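You operate a simulated robot arm through the tools that you are given. There is no shell and no other tool. Be economical: measure what you need, move in short steps, check, and stop when the job is done.

Carry out the task below with a simulated robot arm. There is one attempt and no reset: what you move stays moved.

## Task
Put the lids on the red and grey pots and push them back.
Fine: each pot its own lid; both pots end against the wall side of the cupboard top.
Where things are to end (x, y in the base frame): red pot within 0.04 m of [0.35, 0.64]; tall grey pot within 0.04 m of [0.6, 0.39].

The check looks at the end state, three seconds after you hand in, the way a careful person would. Anything else that was tipped, shoved, dropped, spilled or broken makes it a failure. A push-on lid holds only when it is set on centred and level and pressed home; a screw cap is set on level and turned clockwise until tight.

## Robot
A 7-joint arm with a two-finger parallel gripper, fixed in place. Base frame: the origin is at the foot of the arm, x ahead of it, y to its left, z up; the work surface is at about z = 0.8. Units: m, rad, N and s.
With the tool pointing down near the work surface it reaches from about 0.22 to 0.74 m from the base axis. Its first joint turns from -2.897 to 2.897 rad. Payload 1.57 kg.
The tool frame sits at the grasp point between the pads (the TCP): z along the fingers, y along the line on which they close. The tips reach 0.03 m beyond it. Largest opening 0.11 m; finger width 0.024, thickness 0.012; the body of the gripper, 0.048 by 0.112 m, starts 0.078 m behind the TCP.
Orientation is that of the tool frame in the base frame, as a unit quaternion [w, x, y, z]. With the fingers straight down and closing along the base's y, the tool's x points along the base's -x, its y along +y and its z along -z.

## Interface
- The arm moves only by the tool drive_tool. Its argument "moves" is a list of rows, each a list of 7 numbers: the shift along the base's x, y, z in units of 100 mm (1.0 is 100 mm), then the turn, a rotation vector about the base's x, y, z in units of 180 degrees (1.0 is 180 degrees), then the opening in per cent of the stroke, from 0 (shut) to 100 (fully open). In form: [[tx, ty, tz, wx, wy, wz, fingers], ...]. A call has 1 to 12 rows; each row is the pose to reach, as a shift and turn from the pose commanded when the call began. A call with a number of a shift or a turn outside -1 to 1 is refused whole. A row lasts 0.2 s, in which the tool goes at most 0.05 m and 0.15 rad; a call with a longer step from one row to the next is refused whole, and so is a gripper value outside its range. A pose out of reach is approached as far as the arm can. The call stops where the force on the tool passes 40 N (or 10 N more than at its start, if that is more) or the arm is blocked; 0.2 s more then pass. Each finger travels about 0.045 m/s and halts on what it meets, pressing with about 43 N; the grip force reading is that of the motor and also rises with nothing between the fingers. The clock runs only during rows and for 0.2 s after the last one: add rows that repeat a pose to give the fingers time. It gives the time, the measured TCP pose, the force on the tool (base axes), the opening and the grip force at its end, in the units of the frame above (readings bear some noise), with the torque about the TCP (base axes, N m) and any sound that the robot's microphone picked up, and new pictures: "views" is both (left out), scene, wrist or none.
- Cameras (640 x 400 px; columns grow to the right, rows downward): "scene" is fixed at [0.2197, 0.6508, 1.5353]; the picture's right is [-1.00, -0.05, 0.00], its down [-0.05, 0.84, -0.55] and it looks along [0.03, -0.54, -0.84] (base axes); focal length 248 px, centre (320, 200). "wrist" rides on the gripper at [0.07, 0.016, -0.141] in the tool frame; the picture's right is [-0.23, 0.97, 0.00], its down [-0.85, -0.20, -0.48] and it looks along [-0.47, -0.11, 0.88] (tool axes); focal length 222 px, centre (320, 200). There is no depth. A picture from a camera that has moved, and an enlarged one, comes with that camera's place and axes in the base frame and with its lens.
- raise_lower(by): slides the trunk up (or, below 0, down) by that many m; the arm rides with it, the base frame stays. It gives what a move gives, with no picture.
- zoom(camera, box): a new picture of the part [left, top, right, bottom] of that camera's present view, enlarged. It takes no simulated time.
- close_job(): hands the job in; it is judged then, once.

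Work in short steps. Places have to be worked out from the pictures, the camera data and where the tool is seen: move nearer, look again, correct. Check each grasp and each placing, and mend what went wrong. You have 120 turns and 200 pictures in all, those below and enlarged ones among them. Open the gripper and draw the arm clear of the work before you hand the job in, unless the task says otherwise; then end with one line.

The tools are called after ">>>" as a command line: name --pt "numbers of a row" for each row, then --argument value for the rest, lists and objects as JSON in quotes. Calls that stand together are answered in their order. drive_tool: Moves the arm, as the interface text tells. Its arguments: {"type":"object","properties":{"moves":{"type":"array","items":{"type":"array","items":{"type":"number"}}},"views":{"type":"string","enum":["both","scene","wrist","none"]}},"required":["moves"]} The other tools are called the same way: raise_lower (by) slides the trunk up or down; zoom (camera, box) takes an enlarged picture of a part of a camera's view; close_job () hands the job in.

At the start:

```text
t: 0.0
tcp_pos: [0.3779, 0.2271, 1.2335]
tool_rot: [0.0, 0.0, 1.0, 0.0]
wrist_force: [1.2, -0.5, 0.2]
wrist_torque: [-0.01, 0.02, -0.02]
width: 0.1098
gripper_force: 0.1
trunk travel left (down, up): [-0.538, 0.052]
```

scene: 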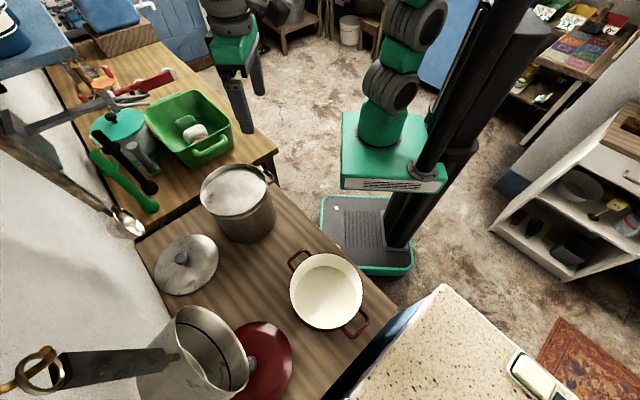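
wrist: 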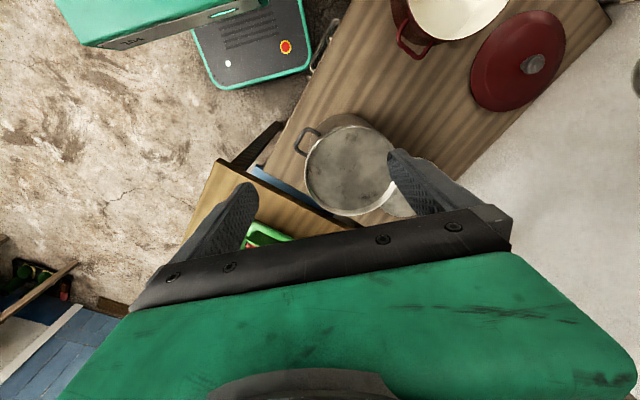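

The scene shows a red pot, a red lid, a grey lid, and two grey vessels. I'll zoom in to tell them apart.

>>> zoom --camera "scene" --box '[120, 140, 400, 400]'

>>> zoom --camera "wrist" --box '[260, 0, 640, 240]'

```text
1.54 times, centred on (260, 270) of scene
camera zoom: at [0.2197, 0.6508, 1.5353], right [-1.0, -0.05, 0.0], down [-0.05, 0.84, -0.55], along [0.03, -0.54, -0.84], focal length 382 px, centre (412, 92)
```

zoom: 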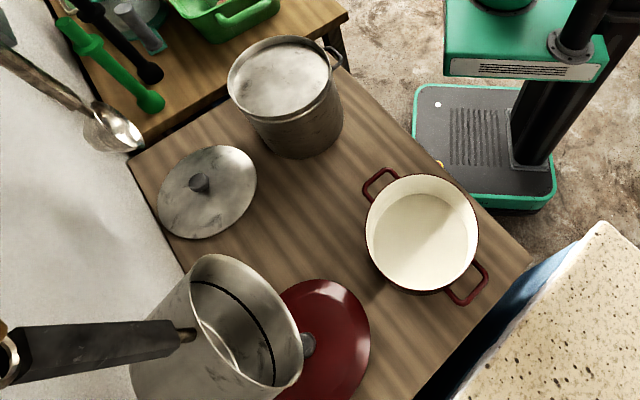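

```text
1.67 times, centred on (450, 120) of wrist
camera zoom: at [0.3065, 0.2431, 1.3756], right [0.23, 0.97, 0.0], down [0.85, -0.2, 0.48], along [0.47, -0.11, -0.88], focal length 370 px, centre (103, 333)
```

zoom: 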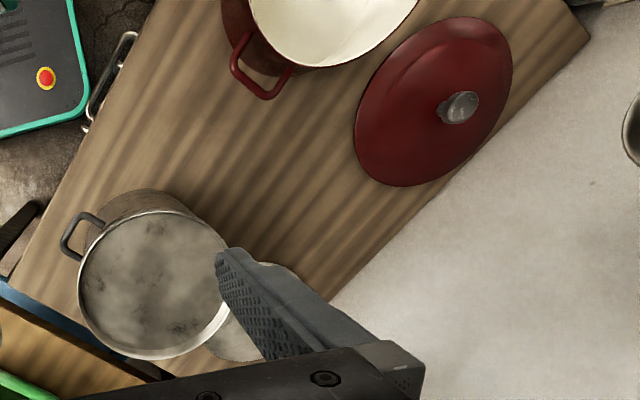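

The red lid, grey lid, red pot and tall grey pot stand on a cupboard whose wall side runs diagonally. A pan seems to hang on the wall above the red lid. I'll turn the tool 45° towards the wall and pull back to look.

>>> drive_tool --pt "-0.2 0.15 0 0 0 0.042 100" --pt "-0.4 0.3 0 0 0 0.084 100" --pt "-0.6 0.45 0 0 0 0.126 100" --pt "-0.8 0.6 0 0 0 0.168 100" --pt "-1 0.75 0 0 0 0.21 100" --pt "-1 0.9 0 0 0 0.25 100" --views "none"

>>> drive_tool --pt "0 0 0 0.0325 -0.0325 0 100" --pt "0 0 0 0.065 -0.065 0 100" --pt "0 0 0 0.0975 -0.0975 0 100" --pt "0 0 0 0.13 -0.13 0 100"

```text
t: 1.4
tcp_pos: [0.2789, 0.3171, 1.2336]
tool_rot: [0.001, -0.383, 0.924, 0.0]
wrist_force: [0.4, 0.0, 0.0]
wrist_torque: [0.01, 0.0, -0.02]
width: 0.1101
gripper_force: 0.0
trunk travel left (down, up): [-0.538, 0.052]
```

```text
t: 2.4
tcp_pos: [0.2775, 0.3154, 1.2342]
tool_rot: [0.264, -0.367, 0.885, 0.11]
wrist_force: [-0.1, 0.4, 0.3]
wrist_torque: [0.0, 0.0, 0.01]
width: 0.1099
gripper_force: 0.1
trunk travel left (down, up): [-0.538, 0.052]
camera wrist: at [0.1686, 0.2322, 1.3148], right [-0.55, 0.82, 0.12], down [0.46, 0.18, 0.87], along [0.69, 0.54, -0.48], focal length 222 px, centre (320, 200)
```

scene: 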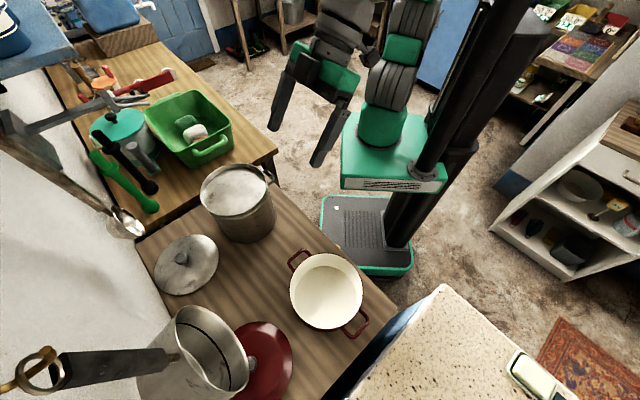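
wrist: 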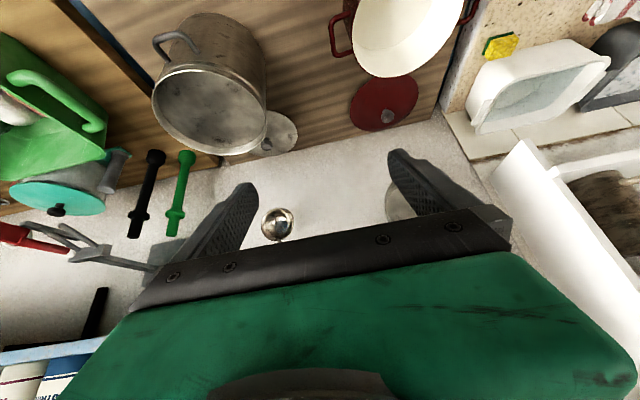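

A grey edge, probably the pan, shows behind the right finger. I'll tilt further so the wall moves up in the picture.

>>> drive_tool --pt "0 0 0 0.0325 -0.0325 0 100" --pt "0 0 0 0.065 -0.065 0 100" --pt "0 0 0 0.0975 -0.0975 0 100" --pt "0 0 0 0.13 -0.13 0 100"

```text
t: 3.4
tcp_pos: [0.2778, 0.3158, 1.2348]
tool_rot: [0.505, -0.32, 0.774, 0.21]
wrist_force: [0.5, 0.0, -0.2]
wrist_torque: [0.01, 0.01, 0.02]
width: 0.11
gripper_force: 0.1
trunk travel left (down, up): [-0.538, 0.052]
camera wrist: at [0.1537, 0.2158, 1.2279], right [-0.62, 0.75, 0.21], down [0.07, -0.21, 0.98], along [0.78, 0.62, 0.07], focal length 222 px, centre (320, 200)
```

scene: 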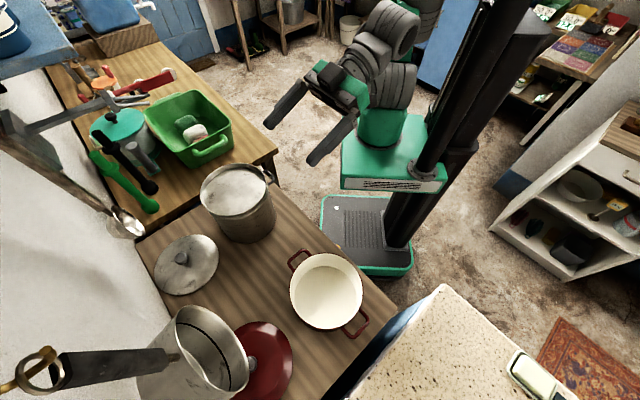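
wrist: 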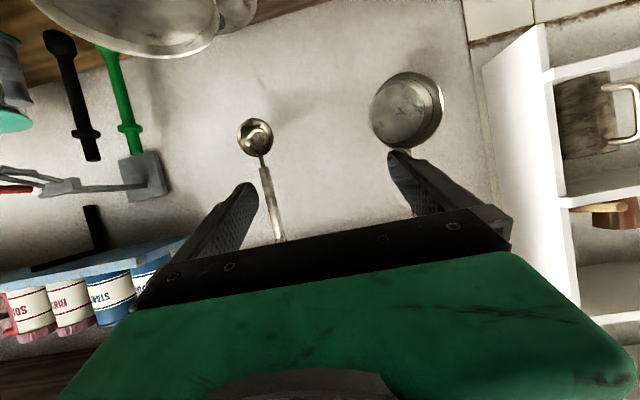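

The pan hangs by its handle on the wall. I'll zoom in on both views to locate its lowest and outermost points.

>>> zoom --camera "scene" --box '[100, 275, 300, 400]'

>>> zoom --camera "wrist" --box '[340, 50, 500, 150]'

```text
3.20 times, centred on (200, 338) of scene
camera zoom: at [0.2197, 0.6508, 1.5353], right [-1.0, -0.05, 0.0], down [-0.05, 0.84, -0.55], along [0.03, -0.54, -0.84], focal length 794 px, centre (704, -240)
```

zoom: 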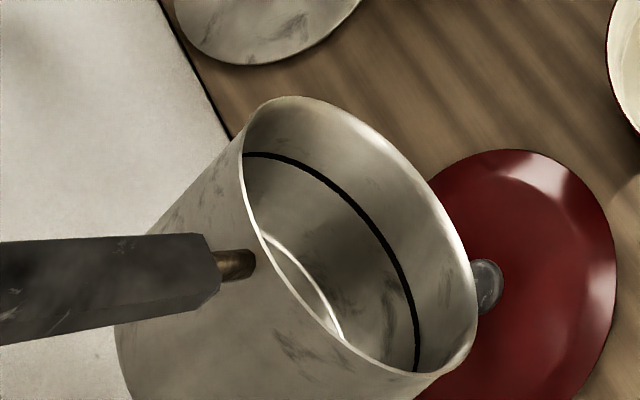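

```text
4.00 times, centred on (420, 100) of wrist
camera zoom: at [0.1537, 0.2158, 1.2279], right [-0.62, 0.75, 0.21], down [0.07, -0.21, 0.98], along [0.78, 0.62, 0.07], focal length 888 px, centre (-80, 600)
```

zoom: 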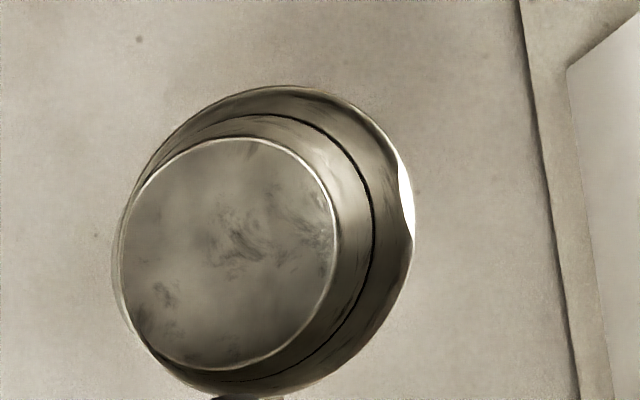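

The pan's rim centre is at about (0.373, 0.645, 1.12) with radius 0.073, so its underside is at z≈1.05, directly over the red lid's knob. That means a tilted approach. I'll go back to vertical and look at the red pot and lid from above.

>>> drive_tool --pt "-0.1 0.1 0 -0.0325 0.0325 0 100" --pt "-0.2 0.2 0 -0.065 0.065 0 100" --pt "-0.3 0.3 0 -0.0975 0.0975 0 100" --pt "-0.4 0.4 0 -0.13 0.13 0 100" --pt "-0.5 0.5 0 -0.1625 0.1625 0 100" --pt "-0.6 0.6 0 -0.195 0.195 0 100" --pt "-0.7 0.7 0 -0.2275 0.2275 0 100" --pt "-0.8 0.7 0 -0.26 0.26 0 100" --pt "-0.8 0.7 0 -0.26 0.26 0 100" --views "wrist"

```text
t: 5.4
tcp_pos: [0.1962, 0.385, 1.2339]
tool_rot: [-0.001, -0.383, 0.924, -0.001]
wrist_force: [0.3, 0.4, -0.1]
wrist_torque: [-0.03, -0.03, 0.0]
width: 0.11
gripper_force: 0.0
trunk travel left (down, up): [-0.538, 0.052]
camera wrist: at [0.1346, 0.3486, 1.3758], right [-0.53, 0.85, 0.0], down [0.75, 0.46, 0.48], along [0.41, 0.25, -0.88], focal length 222 px, centre (320, 200)
```

wrist: 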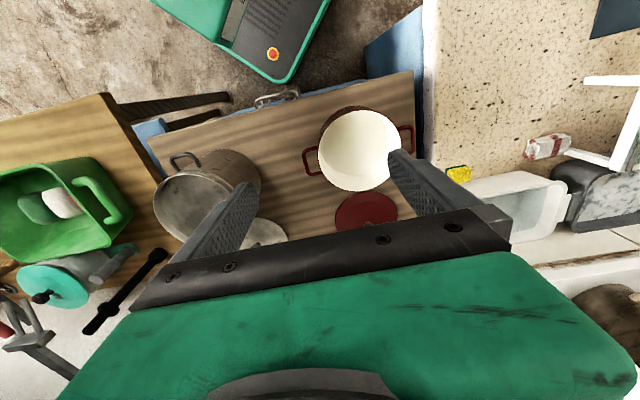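

>>> zoom --camera "wrist" --box '[140, 80, 460, 280]'

```text
2.00 times, centred on (300, 180) of wrist
camera zoom: at [0.1346, 0.3486, 1.3758], right [-0.53, 0.85, 0.0], down [0.75, 0.46, 0.48], along [0.41, 0.25, -0.88], focal length 444 px, centre (360, 240)
```

zoom: 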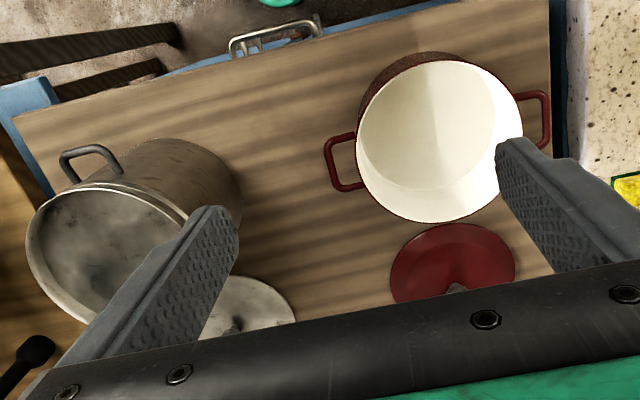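

The red pot's rim centre is around (0.21, 0.503) at z≈0.885, and the red lid's knob is near (0.383, 0.67). I'll tilt the tool 45° outward and come down in front of the pan.

>>> drive_tool --pt "0.08 0.16 -0.2 0.0295 -0.0295 0 100" --pt "0.16 0.32 -0.4 0.059 -0.059 0 100" --pt "0.25 0.5 -0.6 0.0885 -0.0885 0 100" --pt "0.33 0.66 -0.8 0.118 -0.118 0 100" --pt "0.4 0.82 -0.9 0.1475 -0.1475 0 70" --pt "0.5 0.98 -1.0 0.177 -0.177 0 70" --views "scene"

>>> drive_tool --pt "0.12 0.24 -0.3 0 0 0 70" --pt "0.25 0.5 -0.6 0 0 0 70" --pt "0.38 0.78 -1 0 0 0 70" --pt "0.5 0.98 -1 0 0 0 70"

```text
t: 6.8
tcp_pos: [0.2463, 0.4839, 1.1328]
tool_rot: [0.355, -0.353, 0.853, 0.147]
wrist_force: [0.2, -0.4, 0.1]
wrist_torque: [-0.02, 0.0, 0.03]
width: 0.0768
gripper_force: 0.0
trunk travel left (down, up): [-0.538, 0.052]
```

scene: 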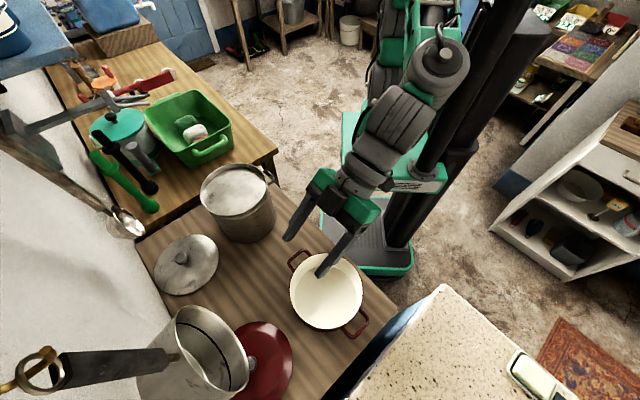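

```text
refused: row 3 steps farther than a row can; nothing moved
```

The tilt is right, so I'll continue with smaller steps to the spot in front of and below the pan.

>>> drive_tool --pt "0.12 0.24 -0.33 0 0 0 70" --pt "0.25 0.5 -0.67 0 0 0 70" --pt "0.38 0.74 -1 0 0 0 70" --pt "0.5 0.98 -1 0 0 0 70"

```text
t: 7.8
tcp_pos: [0.2991, 0.5798, 1.0323]
tool_rot: [0.354, -0.353, 0.854, 0.145]
wrist_force: [-0.6, 0.0, -1.2]
wrist_torque: [0.01, -0.01, 0.02]
width: 0.0771
gripper_force: 0.1
trunk travel left (down, up): [-0.538, 0.052]
camera wrist: at [0.1798, 0.487, 1.0831], right [-0.57, 0.8, 0.16], down [0.33, 0.05, 0.94], along [0.75, 0.59, -0.29], focal length 222 px, centre (320, 200)
```

scene: 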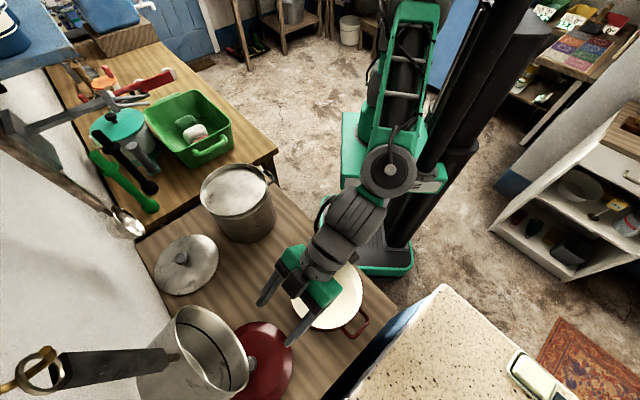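
wrist: 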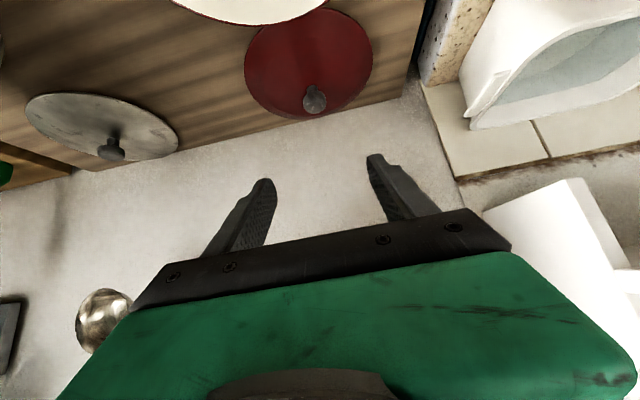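

The red lid and its knob are clearly visible now. I'll zoom in to fix the knob's position.

>>> zoom --camera "wrist" --box '[230, 0, 390, 130]'

>>> zoom --camera "wrist" --box '[10, 70, 200, 190]'

>>> zoom --camera "scene" --box '[140, 220, 300, 320]'

```text
3.08 times, centred on (310, 65) of wrist
camera zoom: at [0.1798, 0.487, 1.0831], right [-0.57, 0.8, 0.16], down [0.33, 0.05, 0.94], along [0.75, 0.59, -0.29], focal length 684 px, centre (351, 615)
```

zoom: 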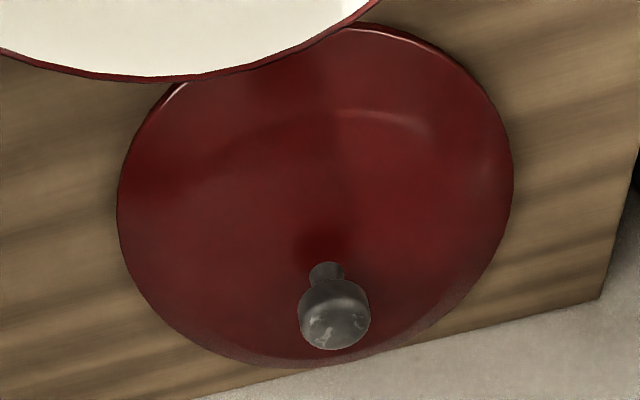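

```text
3.33 times, centred on (105, 130) of wrist
camera zoom: at [0.1798, 0.487, 1.0831], right [-0.57, 0.8, 0.16], down [0.33, 0.05, 0.94], along [0.75, 0.59, -0.29], focal length 740 px, centre (1037, 433)
```

zoom: 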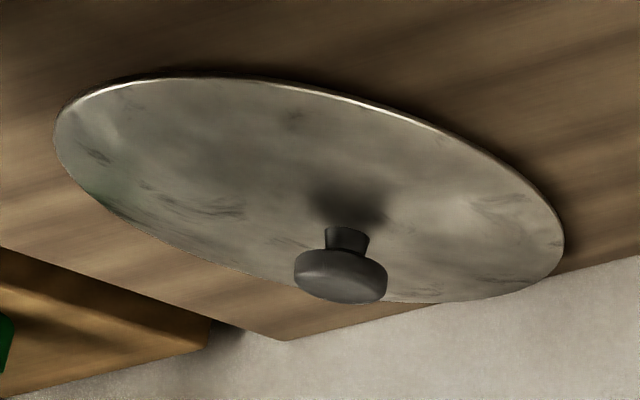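

```text
4.00 times, centred on (220, 270) of scene
camera zoom: at [0.2197, 0.6508, 1.5353], right [-1.0, -0.05, 0.0], down [-0.05, 0.84, -0.55], along [0.03, -0.54, -0.84], focal length 992 px, centre (720, -80)
```

zoom: 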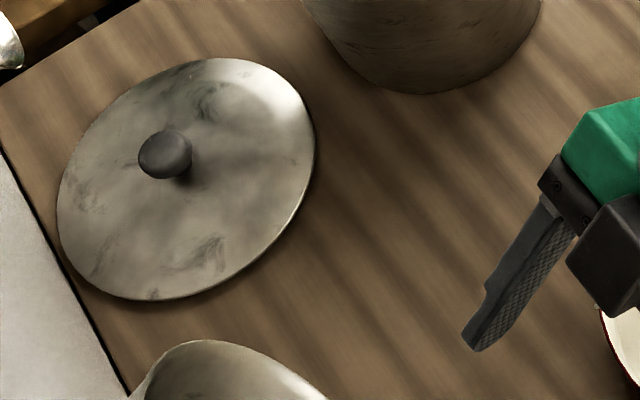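

The red knob head triangulates to (0.384, 0.668, 0.850) with a diameter of about 0.035, and the grey knob to about (0.645, 0.420, 0.83). I'll go to a pre-grasp point on the 45° approach line for the red knob.

>>> drive_tool --pt "0.1 0.1 -0.35 0 0 0 70" --pt "0.2 0.2 -0.7 0 0 0 70" --pt "0.28 0.31 -1.0 0 0 0 70"

```text
t: 8.6
tcp_pos: [0.3263, 0.6159, 0.9332]
tool_rot: [0.355, -0.353, 0.853, 0.146]
wrist_force: [0.3, 0.0, 1.3]
wrist_torque: [0.02, -0.02, -0.01]
width: 0.077
gripper_force: 0.1
trunk travel left (down, up): [-0.538, 0.052]
camera wrist: at [0.2079, 0.5224, 0.9855], right [-0.57, 0.8, 0.16], down [0.33, 0.05, 0.94], along [0.75, 0.6, -0.29], focal length 222 px, centre (320, 200)
```

scene: 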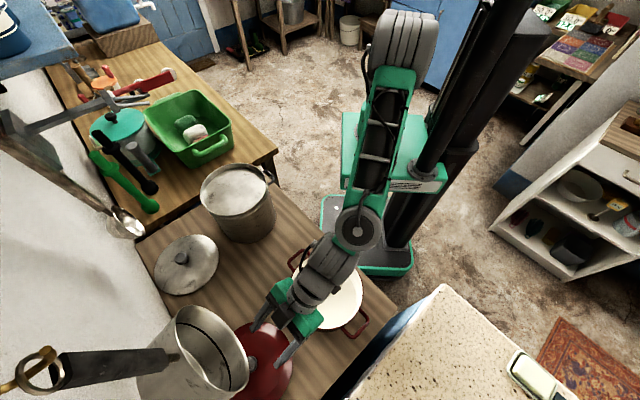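
wrist: 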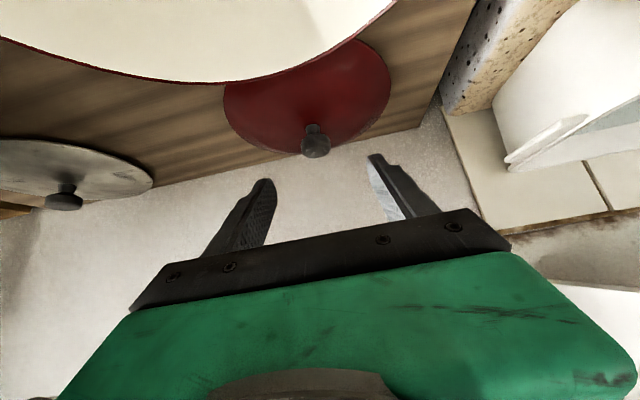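

The new view gives the same knob position. I'll slide in along the line and close the fingers on the knob.

>>> drive_tool --pt "0.17 0.15 -0.24 0 0 0 70" --pt "0.34 0.31 -0.49 0 0 0 70" --pt "0.51 0.46 -0.73 0 0 0 70" --pt "0.51 0.46 -0.73 0 0 0 70"

```text
t: 9.6
tcp_pos: [0.3745, 0.6603, 0.8588]
tool_rot: [0.353, -0.354, 0.854, 0.147]
wrist_force: [0.0, -0.1, -0.2]
wrist_torque: [0.0, 0.0, 0.0]
width: 0.0771
gripper_force: 0.1
trunk travel left (down, up): [-0.538, 0.052]
camera wrist: at [0.2571, 0.5661, 0.9102], right [-0.57, 0.8, 0.16], down [0.33, 0.05, 0.94], along [0.75, 0.6, -0.29], focal length 222 px, centre (320, 200)
```

scene: 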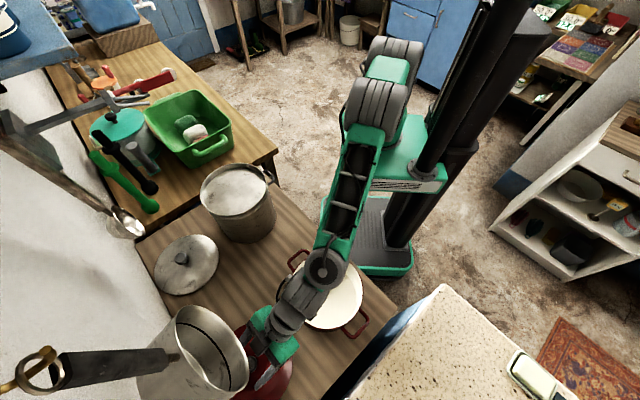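
wrist: 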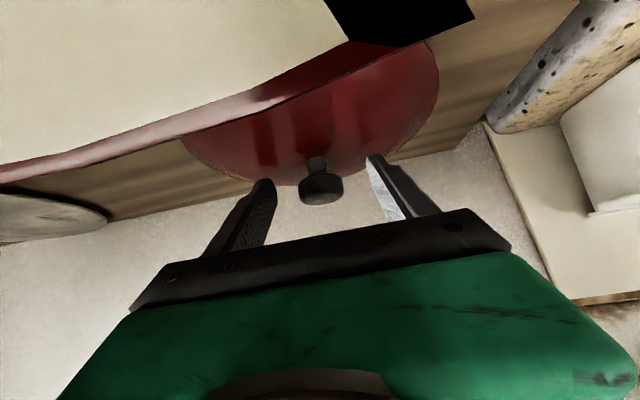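

The knob head sits between the fingertips. Closing.

>>> drive_tool --pt "0 0 0 0 0 0 0" --pt "0 0 0 0 0 0 0" --pt "0 0 0 0 0 0 0" --pt "0 0 0 0 0 0 0" --pt "0 0 0 0 0 0 0" --views "wrist"

```text
t: 10.8
tcp_pos: [0.3748, 0.66, 0.8598]
tool_rot: [0.353, -0.353, 0.854, 0.146]
wrist_force: [-0.3, 0.1, 2.5]
wrist_torque: [0.02, 0.02, -0.01]
width: 0.0333
gripper_force: 35.8
trunk travel left (down, up): [-0.538, 0.052]
camera wrist: at [0.2568, 0.5659, 0.9108], right [-0.57, 0.8, 0.16], down [0.33, 0.05, 0.94], along [0.75, 0.6, -0.29], focal length 222 px, centre (320, 200)
```

wrist: 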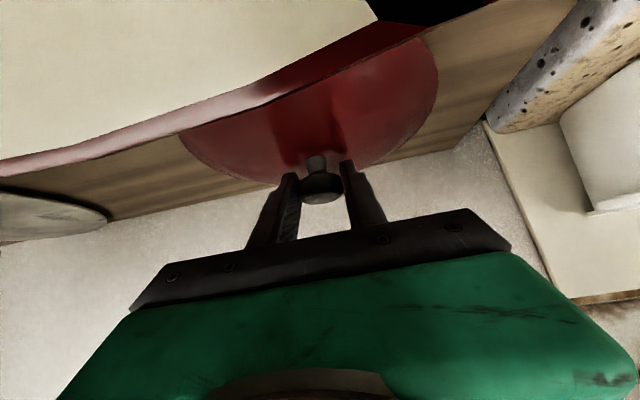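

The grip holds at a width of 0.033. I'll lift, drawing slightly inward to stay clear of the pan.

>>> drive_tool --pt "0 0 0.15 0 0 0 0" --pt "0 0 0.3 0 0 0 0" --pt "-0.08 -0.08 0.5 0 0 0 0" --pt "-0.18 -0.18 0.75 0 0 0 0" --pt "-0.3 -0.3 1.0 0 0 0 0"

```text
t: 12.0
tcp_pos: [0.3449, 0.6328, 0.9593]
tool_rot: [0.353, -0.354, 0.853, 0.147]
wrist_force: [0.4, -0.8, -3.6]
wrist_torque: [0.0, 0.04, -0.01]
width: 0.0332
gripper_force: 41.1
trunk travel left (down, up): [-0.538, 0.052]
camera wrist: at [0.2276, 0.5395, 1.0101], right [-0.57, 0.8, 0.16], down [0.33, 0.05, 0.94], along [0.75, 0.59, -0.29], focal length 222 px, centre (320, 200)
```

scene: 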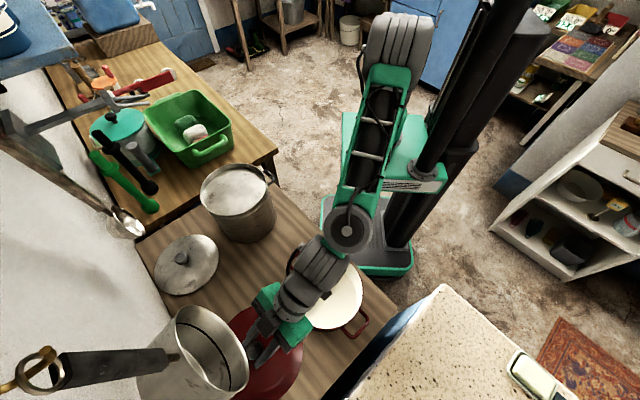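
wrist: 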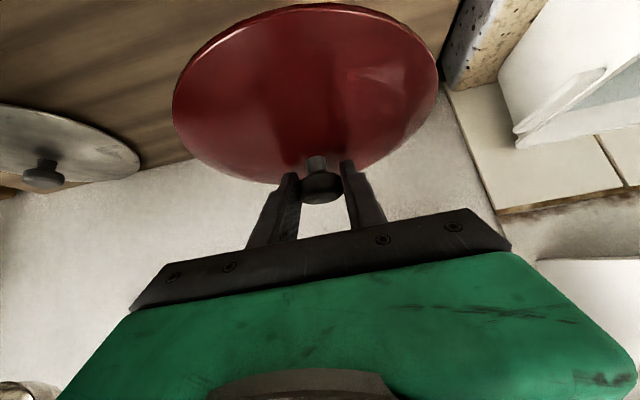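

The lid is held and looks level. The fitted pot rim is centred at about (0.2115, 0.498), z≈0.90. I'll bring the lid over it with clearance.

>>> drive_tool --pt "-0.15 -0.15 0.15 0 0 0 0" --pt "-0.4 -0.4 0.45 0 0 0 0" --pt "-0.7 -0.7 0.6 0 0 0 0" --pt "-1 -1 0.6 0 0 0 0" --views "none"

>>> drive_tool --pt "-0.21 -0.22 0 0 0 0 0" --pt "-0.42 -0.43 0 0 0 0 0" --pt "-0.42 -0.43 0 0 0 0 0"

>>> zoom --camera "scene" --box '[240, 210, 400, 350]'

```text
t: 13.0
tcp_pos: [0.2431, 0.5286, 1.0181]
tool_rot: [0.354, -0.354, 0.853, 0.147]
wrist_force: [-0.6, 0.6, -2.4]
wrist_torque: [0.01, 0.03, -0.03]
width: 0.0331
gripper_force: 41.0
trunk travel left (down, up): [-0.538, 0.052]
```

```text
t: 13.8
tcp_pos: [0.2043, 0.4856, 1.0203]
tool_rot: [0.353, -0.354, 0.854, 0.147]
wrist_force: [0.7, 0.3, -1.9]
wrist_torque: [-0.03, 0.01, 0.03]
width: 0.033
gripper_force: 40.8
trunk travel left (down, up): [-0.538, 0.052]
camera wrist: at [0.0861, 0.3917, 1.072], right [-0.57, 0.8, 0.16], down [0.33, 0.05, 0.94], along [0.75, 0.59, -0.29], focal length 222 px, centre (320, 200)
```

scene: 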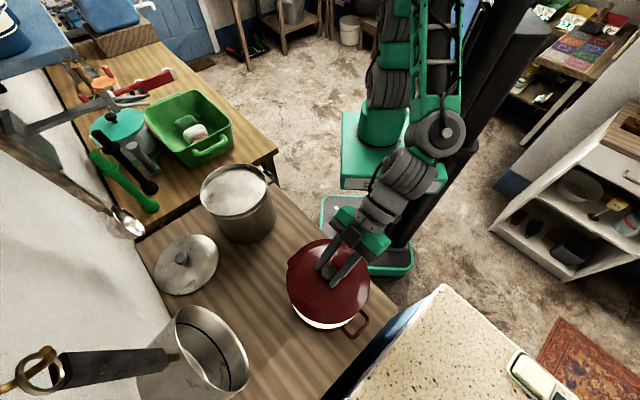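
wrist: 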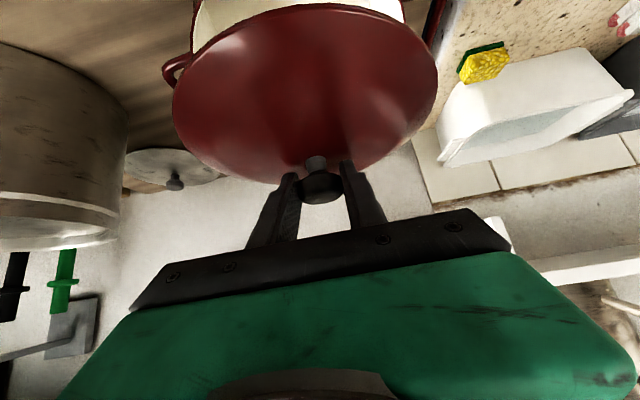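

```text
2.86 times, centred on (320, 280) of scene
camera zoom: at [0.2197, 0.6508, 1.5353], right [-1.0, -0.05, 0.0], down [-0.05, 0.84, -0.55], along [0.03, -0.54, -0.84], focal length 708 px, centre (320, -29)
```

zoom: 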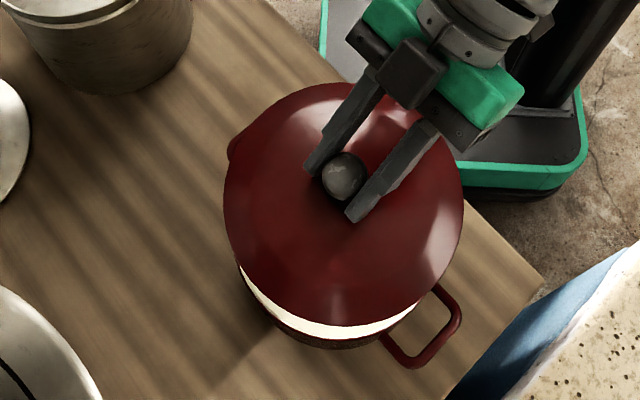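

The lid is level (the top and bottom fits agree) and its rim plane is at z≈0.964. The pot centre works out to about (0.212, 0.501) with its rim at z≈0.895, so I'll shift a few millimetres and lower until just above it.

>>> drive_tool --pt "0.01 0.06 -0.2 0 0 0 0" --pt "0.01 0.06 -0.4 0 0 0 0" --pt "0.01 0.06 -0.52 0 0 0 0" --pt "0.01 0.06 -0.52 0 0 0 0"

>>> zoom --camera "scene" --box '[240, 210, 400, 350]'

```text
t: 14.8
tcp_pos: [0.2068, 0.4917, 0.9682]
tool_rot: [0.355, -0.354, 0.853, 0.147]
wrist_force: [-0.3, 0.3, -2.1]
wrist_torque: [-0.05, -0.02, 0.0]
width: 0.0334
gripper_force: 41.5
trunk travel left (down, up): [-0.538, 0.052]
camera wrist: at [0.0879, 0.3988, 1.0193], right [-0.57, 0.8, 0.16], down [0.33, 0.05, 0.94], along [0.75, 0.59, -0.29], focal length 222 px, centre (320, 200)
```

scene: 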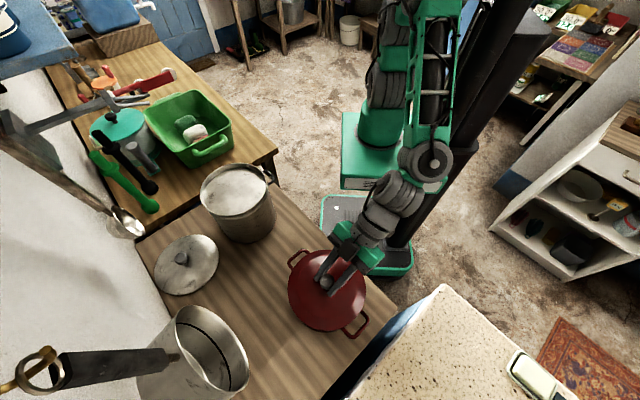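
wrist: 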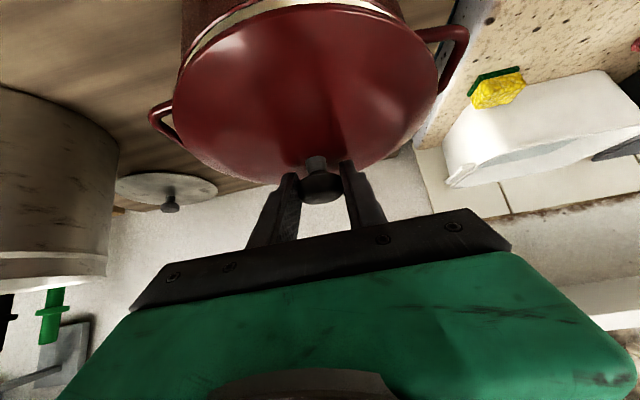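

```text
2.86 times, centred on (320, 280) of scene
camera zoom: at [0.2197, 0.6508, 1.5353], right [-1.0, -0.05, 0.0], down [-0.05, 0.84, -0.55], along [0.03, -0.54, -0.84], focal length 708 px, centre (320, -29)
```

zoom: 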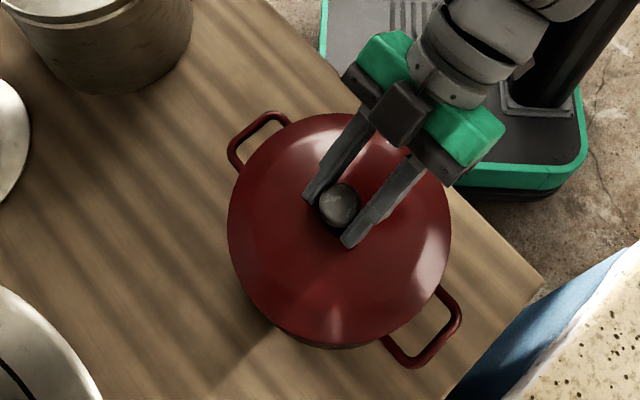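

The lid centre (0.211, 0.5015) matches the pot centre (0.212, 0.5016) within about a millimetre. I'll lower slowly until the force shows contact.

>>> drive_tool --pt "0.01 0 -0.06 0 0 0 0" --pt "0.01 0 -0.12 0 0 0 0" --pt "0.01 0 -0.16 0 0 0 0" --pt "0.01 0 -0.2 0 0 0 0"

>>> zoom --camera "scene" --box '[240, 210, 400, 350]'

```text
t: 15.8
tcp_pos: [0.2068, 0.4928, 0.954]
tool_rot: [0.356, -0.352, 0.853, 0.149]
wrist_force: [1.5, -3.3, 22.1]
wrist_torque: [-0.87, 0.3, -0.12]
width: 0.0333
gripper_force: 41.4
trunk travel left (down, up): [-0.538, 0.052]
camera wrist: at [0.0883, 0.399, 1.0037], right [-0.57, 0.8, 0.17], down [0.33, 0.04, 0.94], along [0.75, 0.6, -0.28], focal length 222 px, centre (320, 200)
```

scene: 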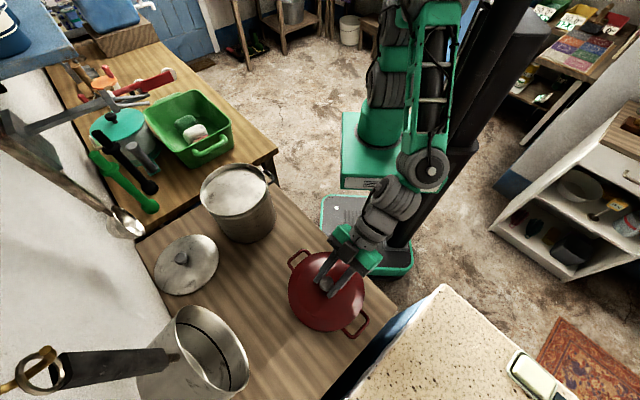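
wrist: 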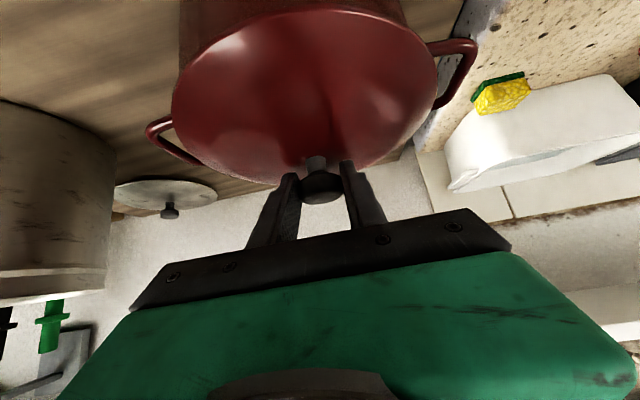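

```text
2.86 times, centred on (320, 280) of scene
camera zoom: at [0.2197, 0.6508, 1.5353], right [-1.0, -0.05, 0.0], down [-0.05, 0.84, -0.55], along [0.03, -0.54, -0.84], focal length 708 px, centre (320, -29)
```

zoom: 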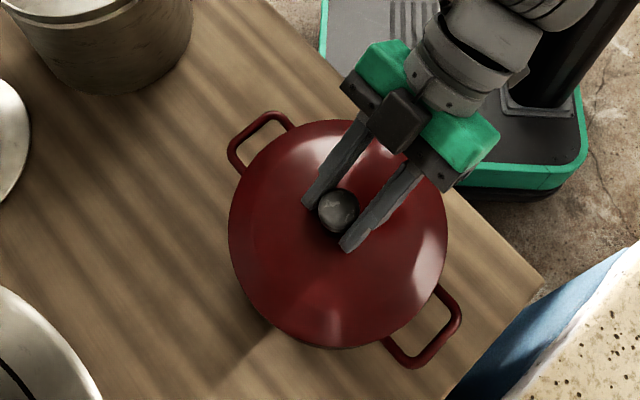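

There's contact with 22 N at z≈0.954. I'll press a bit further to seat the lid and watch whether it drops.

>>> drive_tool --pt "0 0 -0.03 0 0 0 0" --pt "0 0 -0.06 0 0 0 0" --pt "0 0 -0.09 0 0 0 0" --pt "0 0 -0.12 0 0 0 0" --pt "0 0 -0.15 0 0 0 0"

```text
t: 16.3
tcp_pos: [0.2076, 0.4953, 0.954]
tool_rot: [0.36, -0.349, 0.852, 0.152]
wrist_force: [0.1, -2.3, 13.3]
wrist_torque: [-1.08, -0.24, -0.44]
width: 0.0329
gripper_force: 41.0
trunk travel left (down, up): [-0.538, 0.052]
stopped in row 2: the force on the tool passed its limit at 43 N (the readings are from after the stop); the commanded pose is now the measured one
camera wrist: at [0.0887, 0.4012, 1.0023], right [-0.57, 0.8, 0.17], down [0.32, 0.03, 0.95], along [0.75, 0.6, -0.28], focal length 222 px, centre (320, 200)
```

scene: 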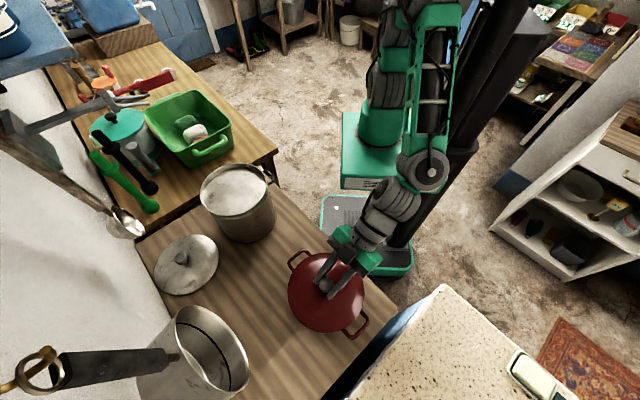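
wrist: 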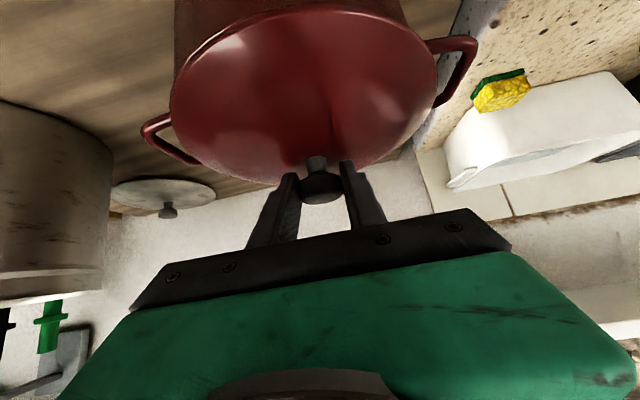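

I pressed with 43 N and the lid sits down with no further travel. I'll open the fingers and back off to inspect.

>>> drive_tool --pt "0 0 0 0 0 0 70" --pt "0 0 0 0 0 0 70" --pt "0 0 0 0 0 0 70" --pt "-0.15 -0.15 0.2 0 0 0 70" --pt "-0.3 -0.3 0.5 0 0 0 70" --pt "-0.5 -0.5 0.85 0 0 0 70"

>>> zoom --camera "scene" --box '[240, 210, 400, 350]'

>>> zoom --camera "wrist" --box '[200, 0, 440, 150]'

```text
t: 17.7
tcp_pos: [0.1614, 0.4431, 1.0364]
tool_rot: [0.357, -0.35, 0.853, 0.149]
wrist_force: [0.1, 0.2, 0.5]
wrist_torque: [0.0, -0.01, 0.02]
width: 0.0766
gripper_force: 0.0
trunk travel left (down, up): [-0.538, 0.052]
camera wrist: at [0.043, 0.3498, 1.0864], right [-0.57, 0.8, 0.17], down [0.33, 0.04, 0.94], along [0.75, 0.6, -0.28], focal length 222 px, centre (320, 200)
```

scene: 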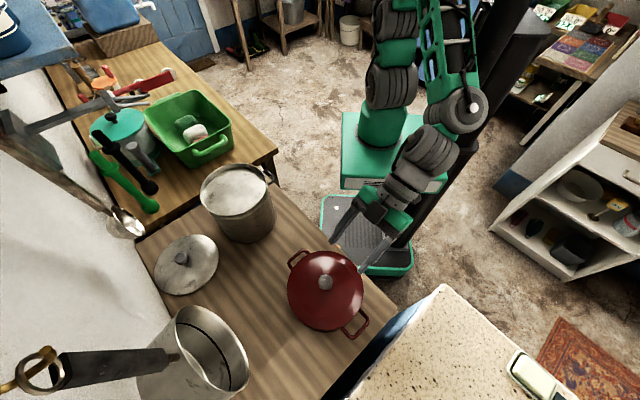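
wrist: 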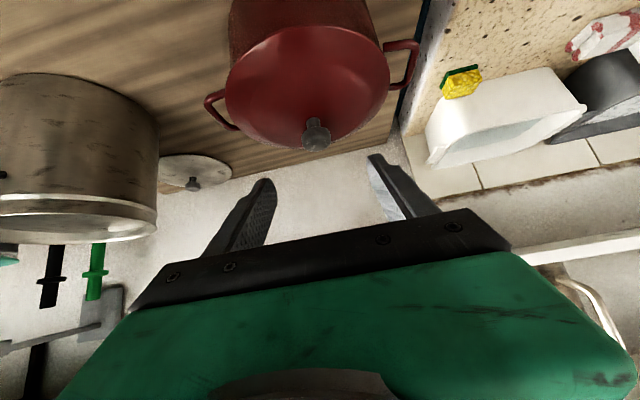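

```text
2.86 times, centred on (320, 280) of scene
camera zoom: at [0.2197, 0.6508, 1.5353], right [-1.0, -0.05, 0.0], down [-0.05, 0.84, -0.55], along [0.03, -0.54, -0.84], focal length 708 px, centre (320, -29)
```

zoom: 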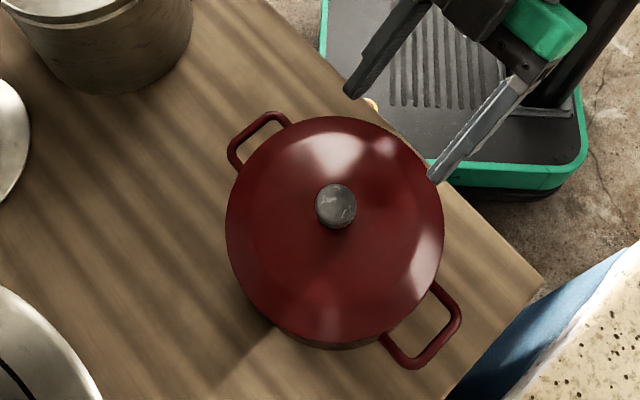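

```text
2.67 times, centred on (320, 75) of wrist
camera zoom: at [0.043, 0.3498, 1.0864], right [-0.57, 0.8, 0.17], down [0.33, 0.04, 0.94], along [0.75, 0.6, -0.28], focal length 592 px, centre (320, 533)
```

zoom: 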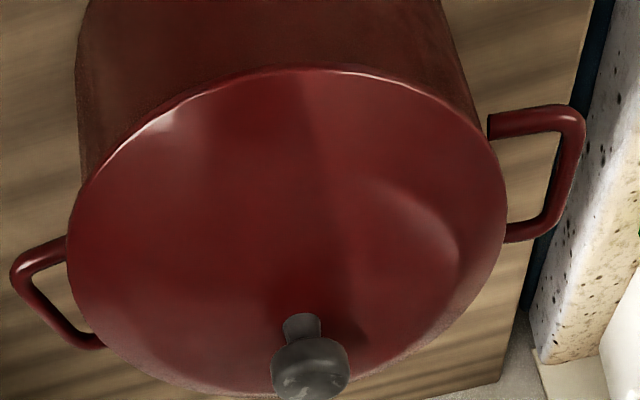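

The lid shifted about 3 mm on release. I'll look closer to judge how it's seated.

>>> zoom --camera "scene" --box '[280, 240, 376, 345]'

```text
3.81 times, centred on (328, 292) of scene
camera zoom: at [0.2197, 0.6508, 1.5353], right [-1.0, -0.05, 0.0], down [-0.05, 0.84, -0.55], along [0.03, -0.54, -0.84], focal length 945 px, centre (290, -152)
```

zoom: 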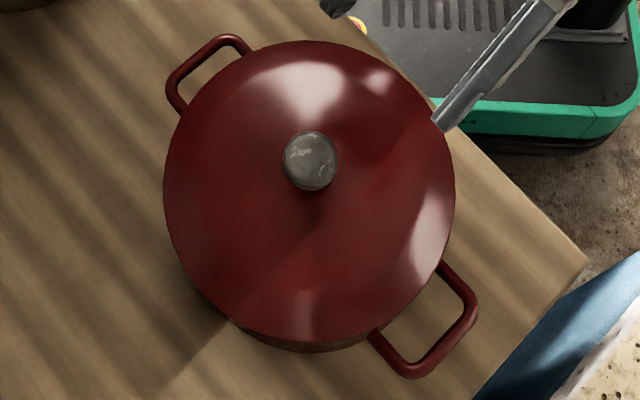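

The lid is about 3–4 mm off centre along the wall direction. I'll regrip the knob, lift slightly, re-centre, press, unload and then release.

>>> drive_tool --pt "0.15 0.16 -0.28 0 0 0 60" --pt "0.3 0.31 -0.55 0 0 0 60" --pt "0.45 0.47 -0.82 0 0 0 60" --pt "0.45 0.47 -0.82 0 0 0 0" --pt "0.45 0.47 -0.82 0 0 0 0" --pt "0.45 0.47 -0.82 0 0 0 0" --pt "0.45 0.47 -0.82 0 0 0 0" --views "none"

>>> drive_tool --pt "0 0 0.08 0 0 0 0" --pt "-0.03 0.03 0.12 0 0 0 0" --pt "-0.03 0.03 0.12 0 0 0 0" --views "none"

>>> zoom --camera "scene" --box '[280, 240, 376, 345]'

```text
t: 19.3
tcp_pos: [0.2037, 0.4908, 0.9539]
tool_rot: [0.357, -0.351, 0.852, 0.151]
wrist_force: [0.4, -1.5, -0.4]
wrist_torque: [0.03, -0.02, -0.01]
width: 0.0332
gripper_force: 31.8
trunk travel left (down, up): [-0.538, 0.052]
```

```text
t: 20.1
tcp_pos: [0.1991, 0.4947, 0.9662]
tool_rot: [0.357, -0.351, 0.852, 0.151]
wrist_force: [-0.2, -0.1, -1.4]
wrist_torque: [-0.02, -0.01, 0.0]
width: 0.0331
gripper_force: 41.2
trunk travel left (down, up): [-0.538, 0.052]
```

```text
3.81 times, centred on (328, 292) of scene
camera zoom: at [0.2197, 0.6508, 1.5353], right [-1.0, -0.05, 0.0], down [-0.05, 0.84, -0.55], along [0.03, -0.54, -0.84], focal length 945 px, centre (290, -152)
```

zoom: 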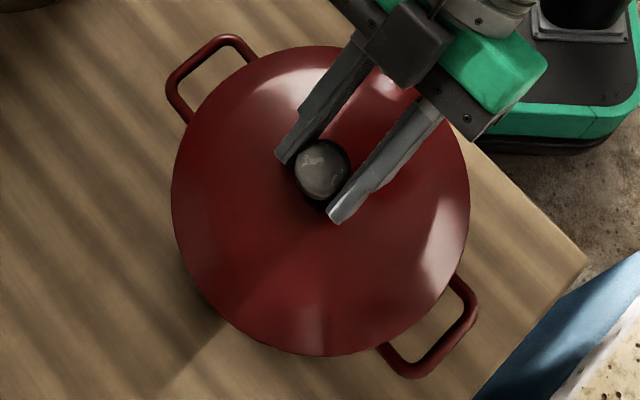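

Now it overshot by about (−0.004, +0.005), so I'll correct by that amount while still lifted and check again.

>>> drive_tool --pt "0.04 -0.045 0 0 0 0 0" --pt "0.04 -0.045 0 0 0 0 0" --views "none"

>>> zoom --camera "scene" --box '[280, 240, 376, 345]'

```text
t: 20.7
tcp_pos: [0.2042, 0.4888, 0.9656]
tool_rot: [0.357, -0.351, 0.853, 0.15]
wrist_force: [-0.6, -0.5, -1.6]
wrist_torque: [-0.03, 0.02, -0.02]
width: 0.0332
gripper_force: 41.0
trunk travel left (down, up): [-0.538, 0.052]
```

```text
3.81 times, centred on (328, 292) of scene
camera zoom: at [0.2197, 0.6508, 1.5353], right [-1.0, -0.05, 0.0], down [-0.05, 0.84, -0.55], along [0.03, -0.54, -0.84], focal length 945 px, centre (290, -152)
```

zoom: 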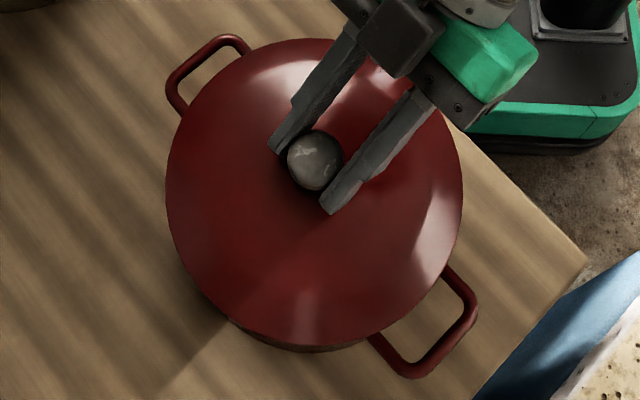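

The lid centre is (0.2119, 0.5013), on target. I'll lower it, press and unload.

>>> drive_tool --pt "0 0 -0.06 0 0 0 0" --pt "0 0 -0.11 0 0 0 0" --pt "0 0 -0.15 0 0 0 0" --pt "0 0 -0.18 0 0 0 0" --pt "0 0 -0.19 0 0 0 0" --views "none"

>>> zoom --camera "scene" --box '[280, 240, 376, 345]'

```text
t: 22.1
tcp_pos: [0.2048, 0.4938, 0.9531]
tool_rot: [0.363, -0.348, 0.851, 0.155]
wrist_force: [-0.2, -4.2, 13.5]
wrist_torque: [-0.9, -0.36, -0.28]
width: 0.0331
gripper_force: 41.1
trunk travel left (down, up): [-0.538, 0.052]
stopped in row 5: the force on the tool passed its limit at 41 N (the readings are from after the stop); the commanded pose is now the measured one
```

```text
3.81 times, centred on (328, 292) of scene
camera zoom: at [0.2197, 0.6508, 1.5353], right [-1.0, -0.05, 0.0], down [-0.05, 0.84, -0.55], along [0.03, -0.54, -0.84], focal length 945 px, centre (290, -152)
```

zoom: 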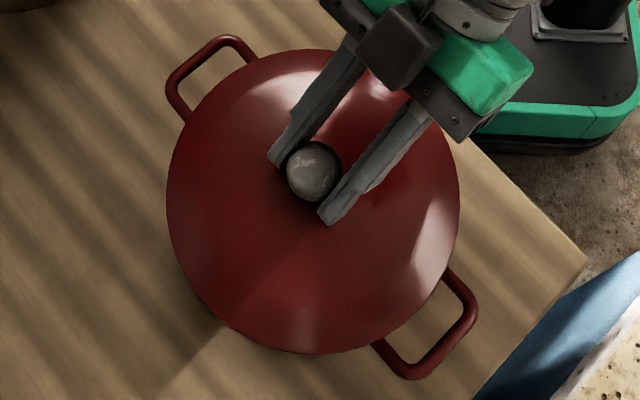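

Under the press the lid is within about 2 mm of centre. I'll unload slightly, then open and retreat.

>>> drive_tool --pt "0 -0.02 0.02 0 0 0 0" --pt "0 -0.02 0.02 0 0 0 0" --pt "0 -0.02 0.02 0 0 0 60" --pt "0 -0.02 0.02 0 0 0 60" --pt "0 -0.02 0.02 0 0 0 60" --pt "-0.15 -0.17 0.25 0 0 0 60" --pt "-0.35 -0.37 0.6 0 0 0 60" --views "none"

>>> zoom --camera "scene" --box '[280, 240, 376, 345]'

```text
t: 23.7
tcp_pos: [0.1681, 0.4547, 1.0107]
tool_rot: [0.36, -0.349, 0.852, 0.153]
wrist_force: [-0.1, -0.1, 0.6]
wrist_torque: [-0.02, 0.04, 0.0]
width: 0.066
gripper_force: 0.0
trunk travel left (down, up): [-0.538, 0.052]
```

```text
3.81 times, centred on (328, 292) of scene
camera zoom: at [0.2197, 0.6508, 1.5353], right [-1.0, -0.05, 0.0], down [-0.05, 0.84, -0.55], along [0.03, -0.54, -0.84], focal length 945 px, centre (290, -152)
```

zoom: 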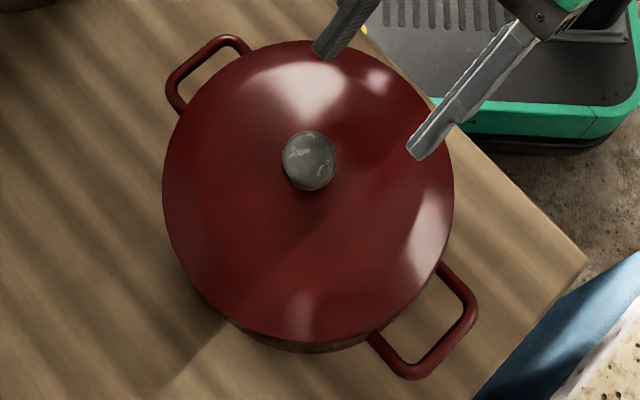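

The lid came back to exactly the same level spot as before, which looks like its natural seat, so I accept it. A ladle hangs over the grey lid at about (0.61, 0.44, z>1.06) and the tall pot stands in front of it. I'll approach the grey knob along +x instead, so I turn the yaw back to 0 while keeping the 45° tilt.

>>> drive_tool --pt "0 0 0.4 0 0 -0.042 60" --pt "0.2 0 0.8 0 0 -0.084 60" --pt "0.6 -0.1 1 0 0 -0.126 60" --pt "1 -0.2 1 0 0 -0.168 60" --pt "1 -0.35 1 0 0 -0.21 60" --pt "1 -0.35 1 0 0 -0.25 60"

```text
t: 25.1
tcp_pos: [0.2706, 0.4226, 1.109]
tool_rot: [0.392, 0.004, 0.92, 0.003]
wrist_force: [0.6, 0.2, 0.7]
wrist_torque: [0.02, -0.01, 0.05]
width: 0.066
gripper_force: 0.0
trunk travel left (down, up): [-0.538, 0.052]
camera wrist: at [0.1184, 0.4398, 1.1585], right [0.16, 0.97, 0.17], down [0.25, -0.21, 0.95], along [0.96, -0.11, -0.27], focal length 222 px, centre (320, 200)
```

scene: 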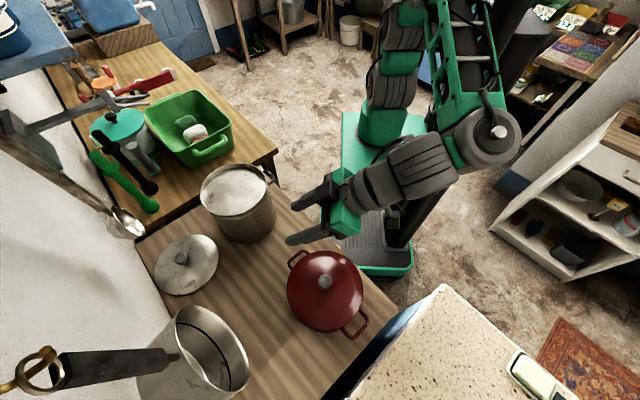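
wrist: 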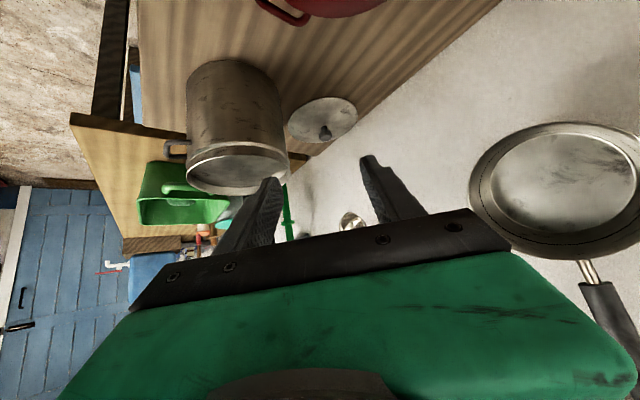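

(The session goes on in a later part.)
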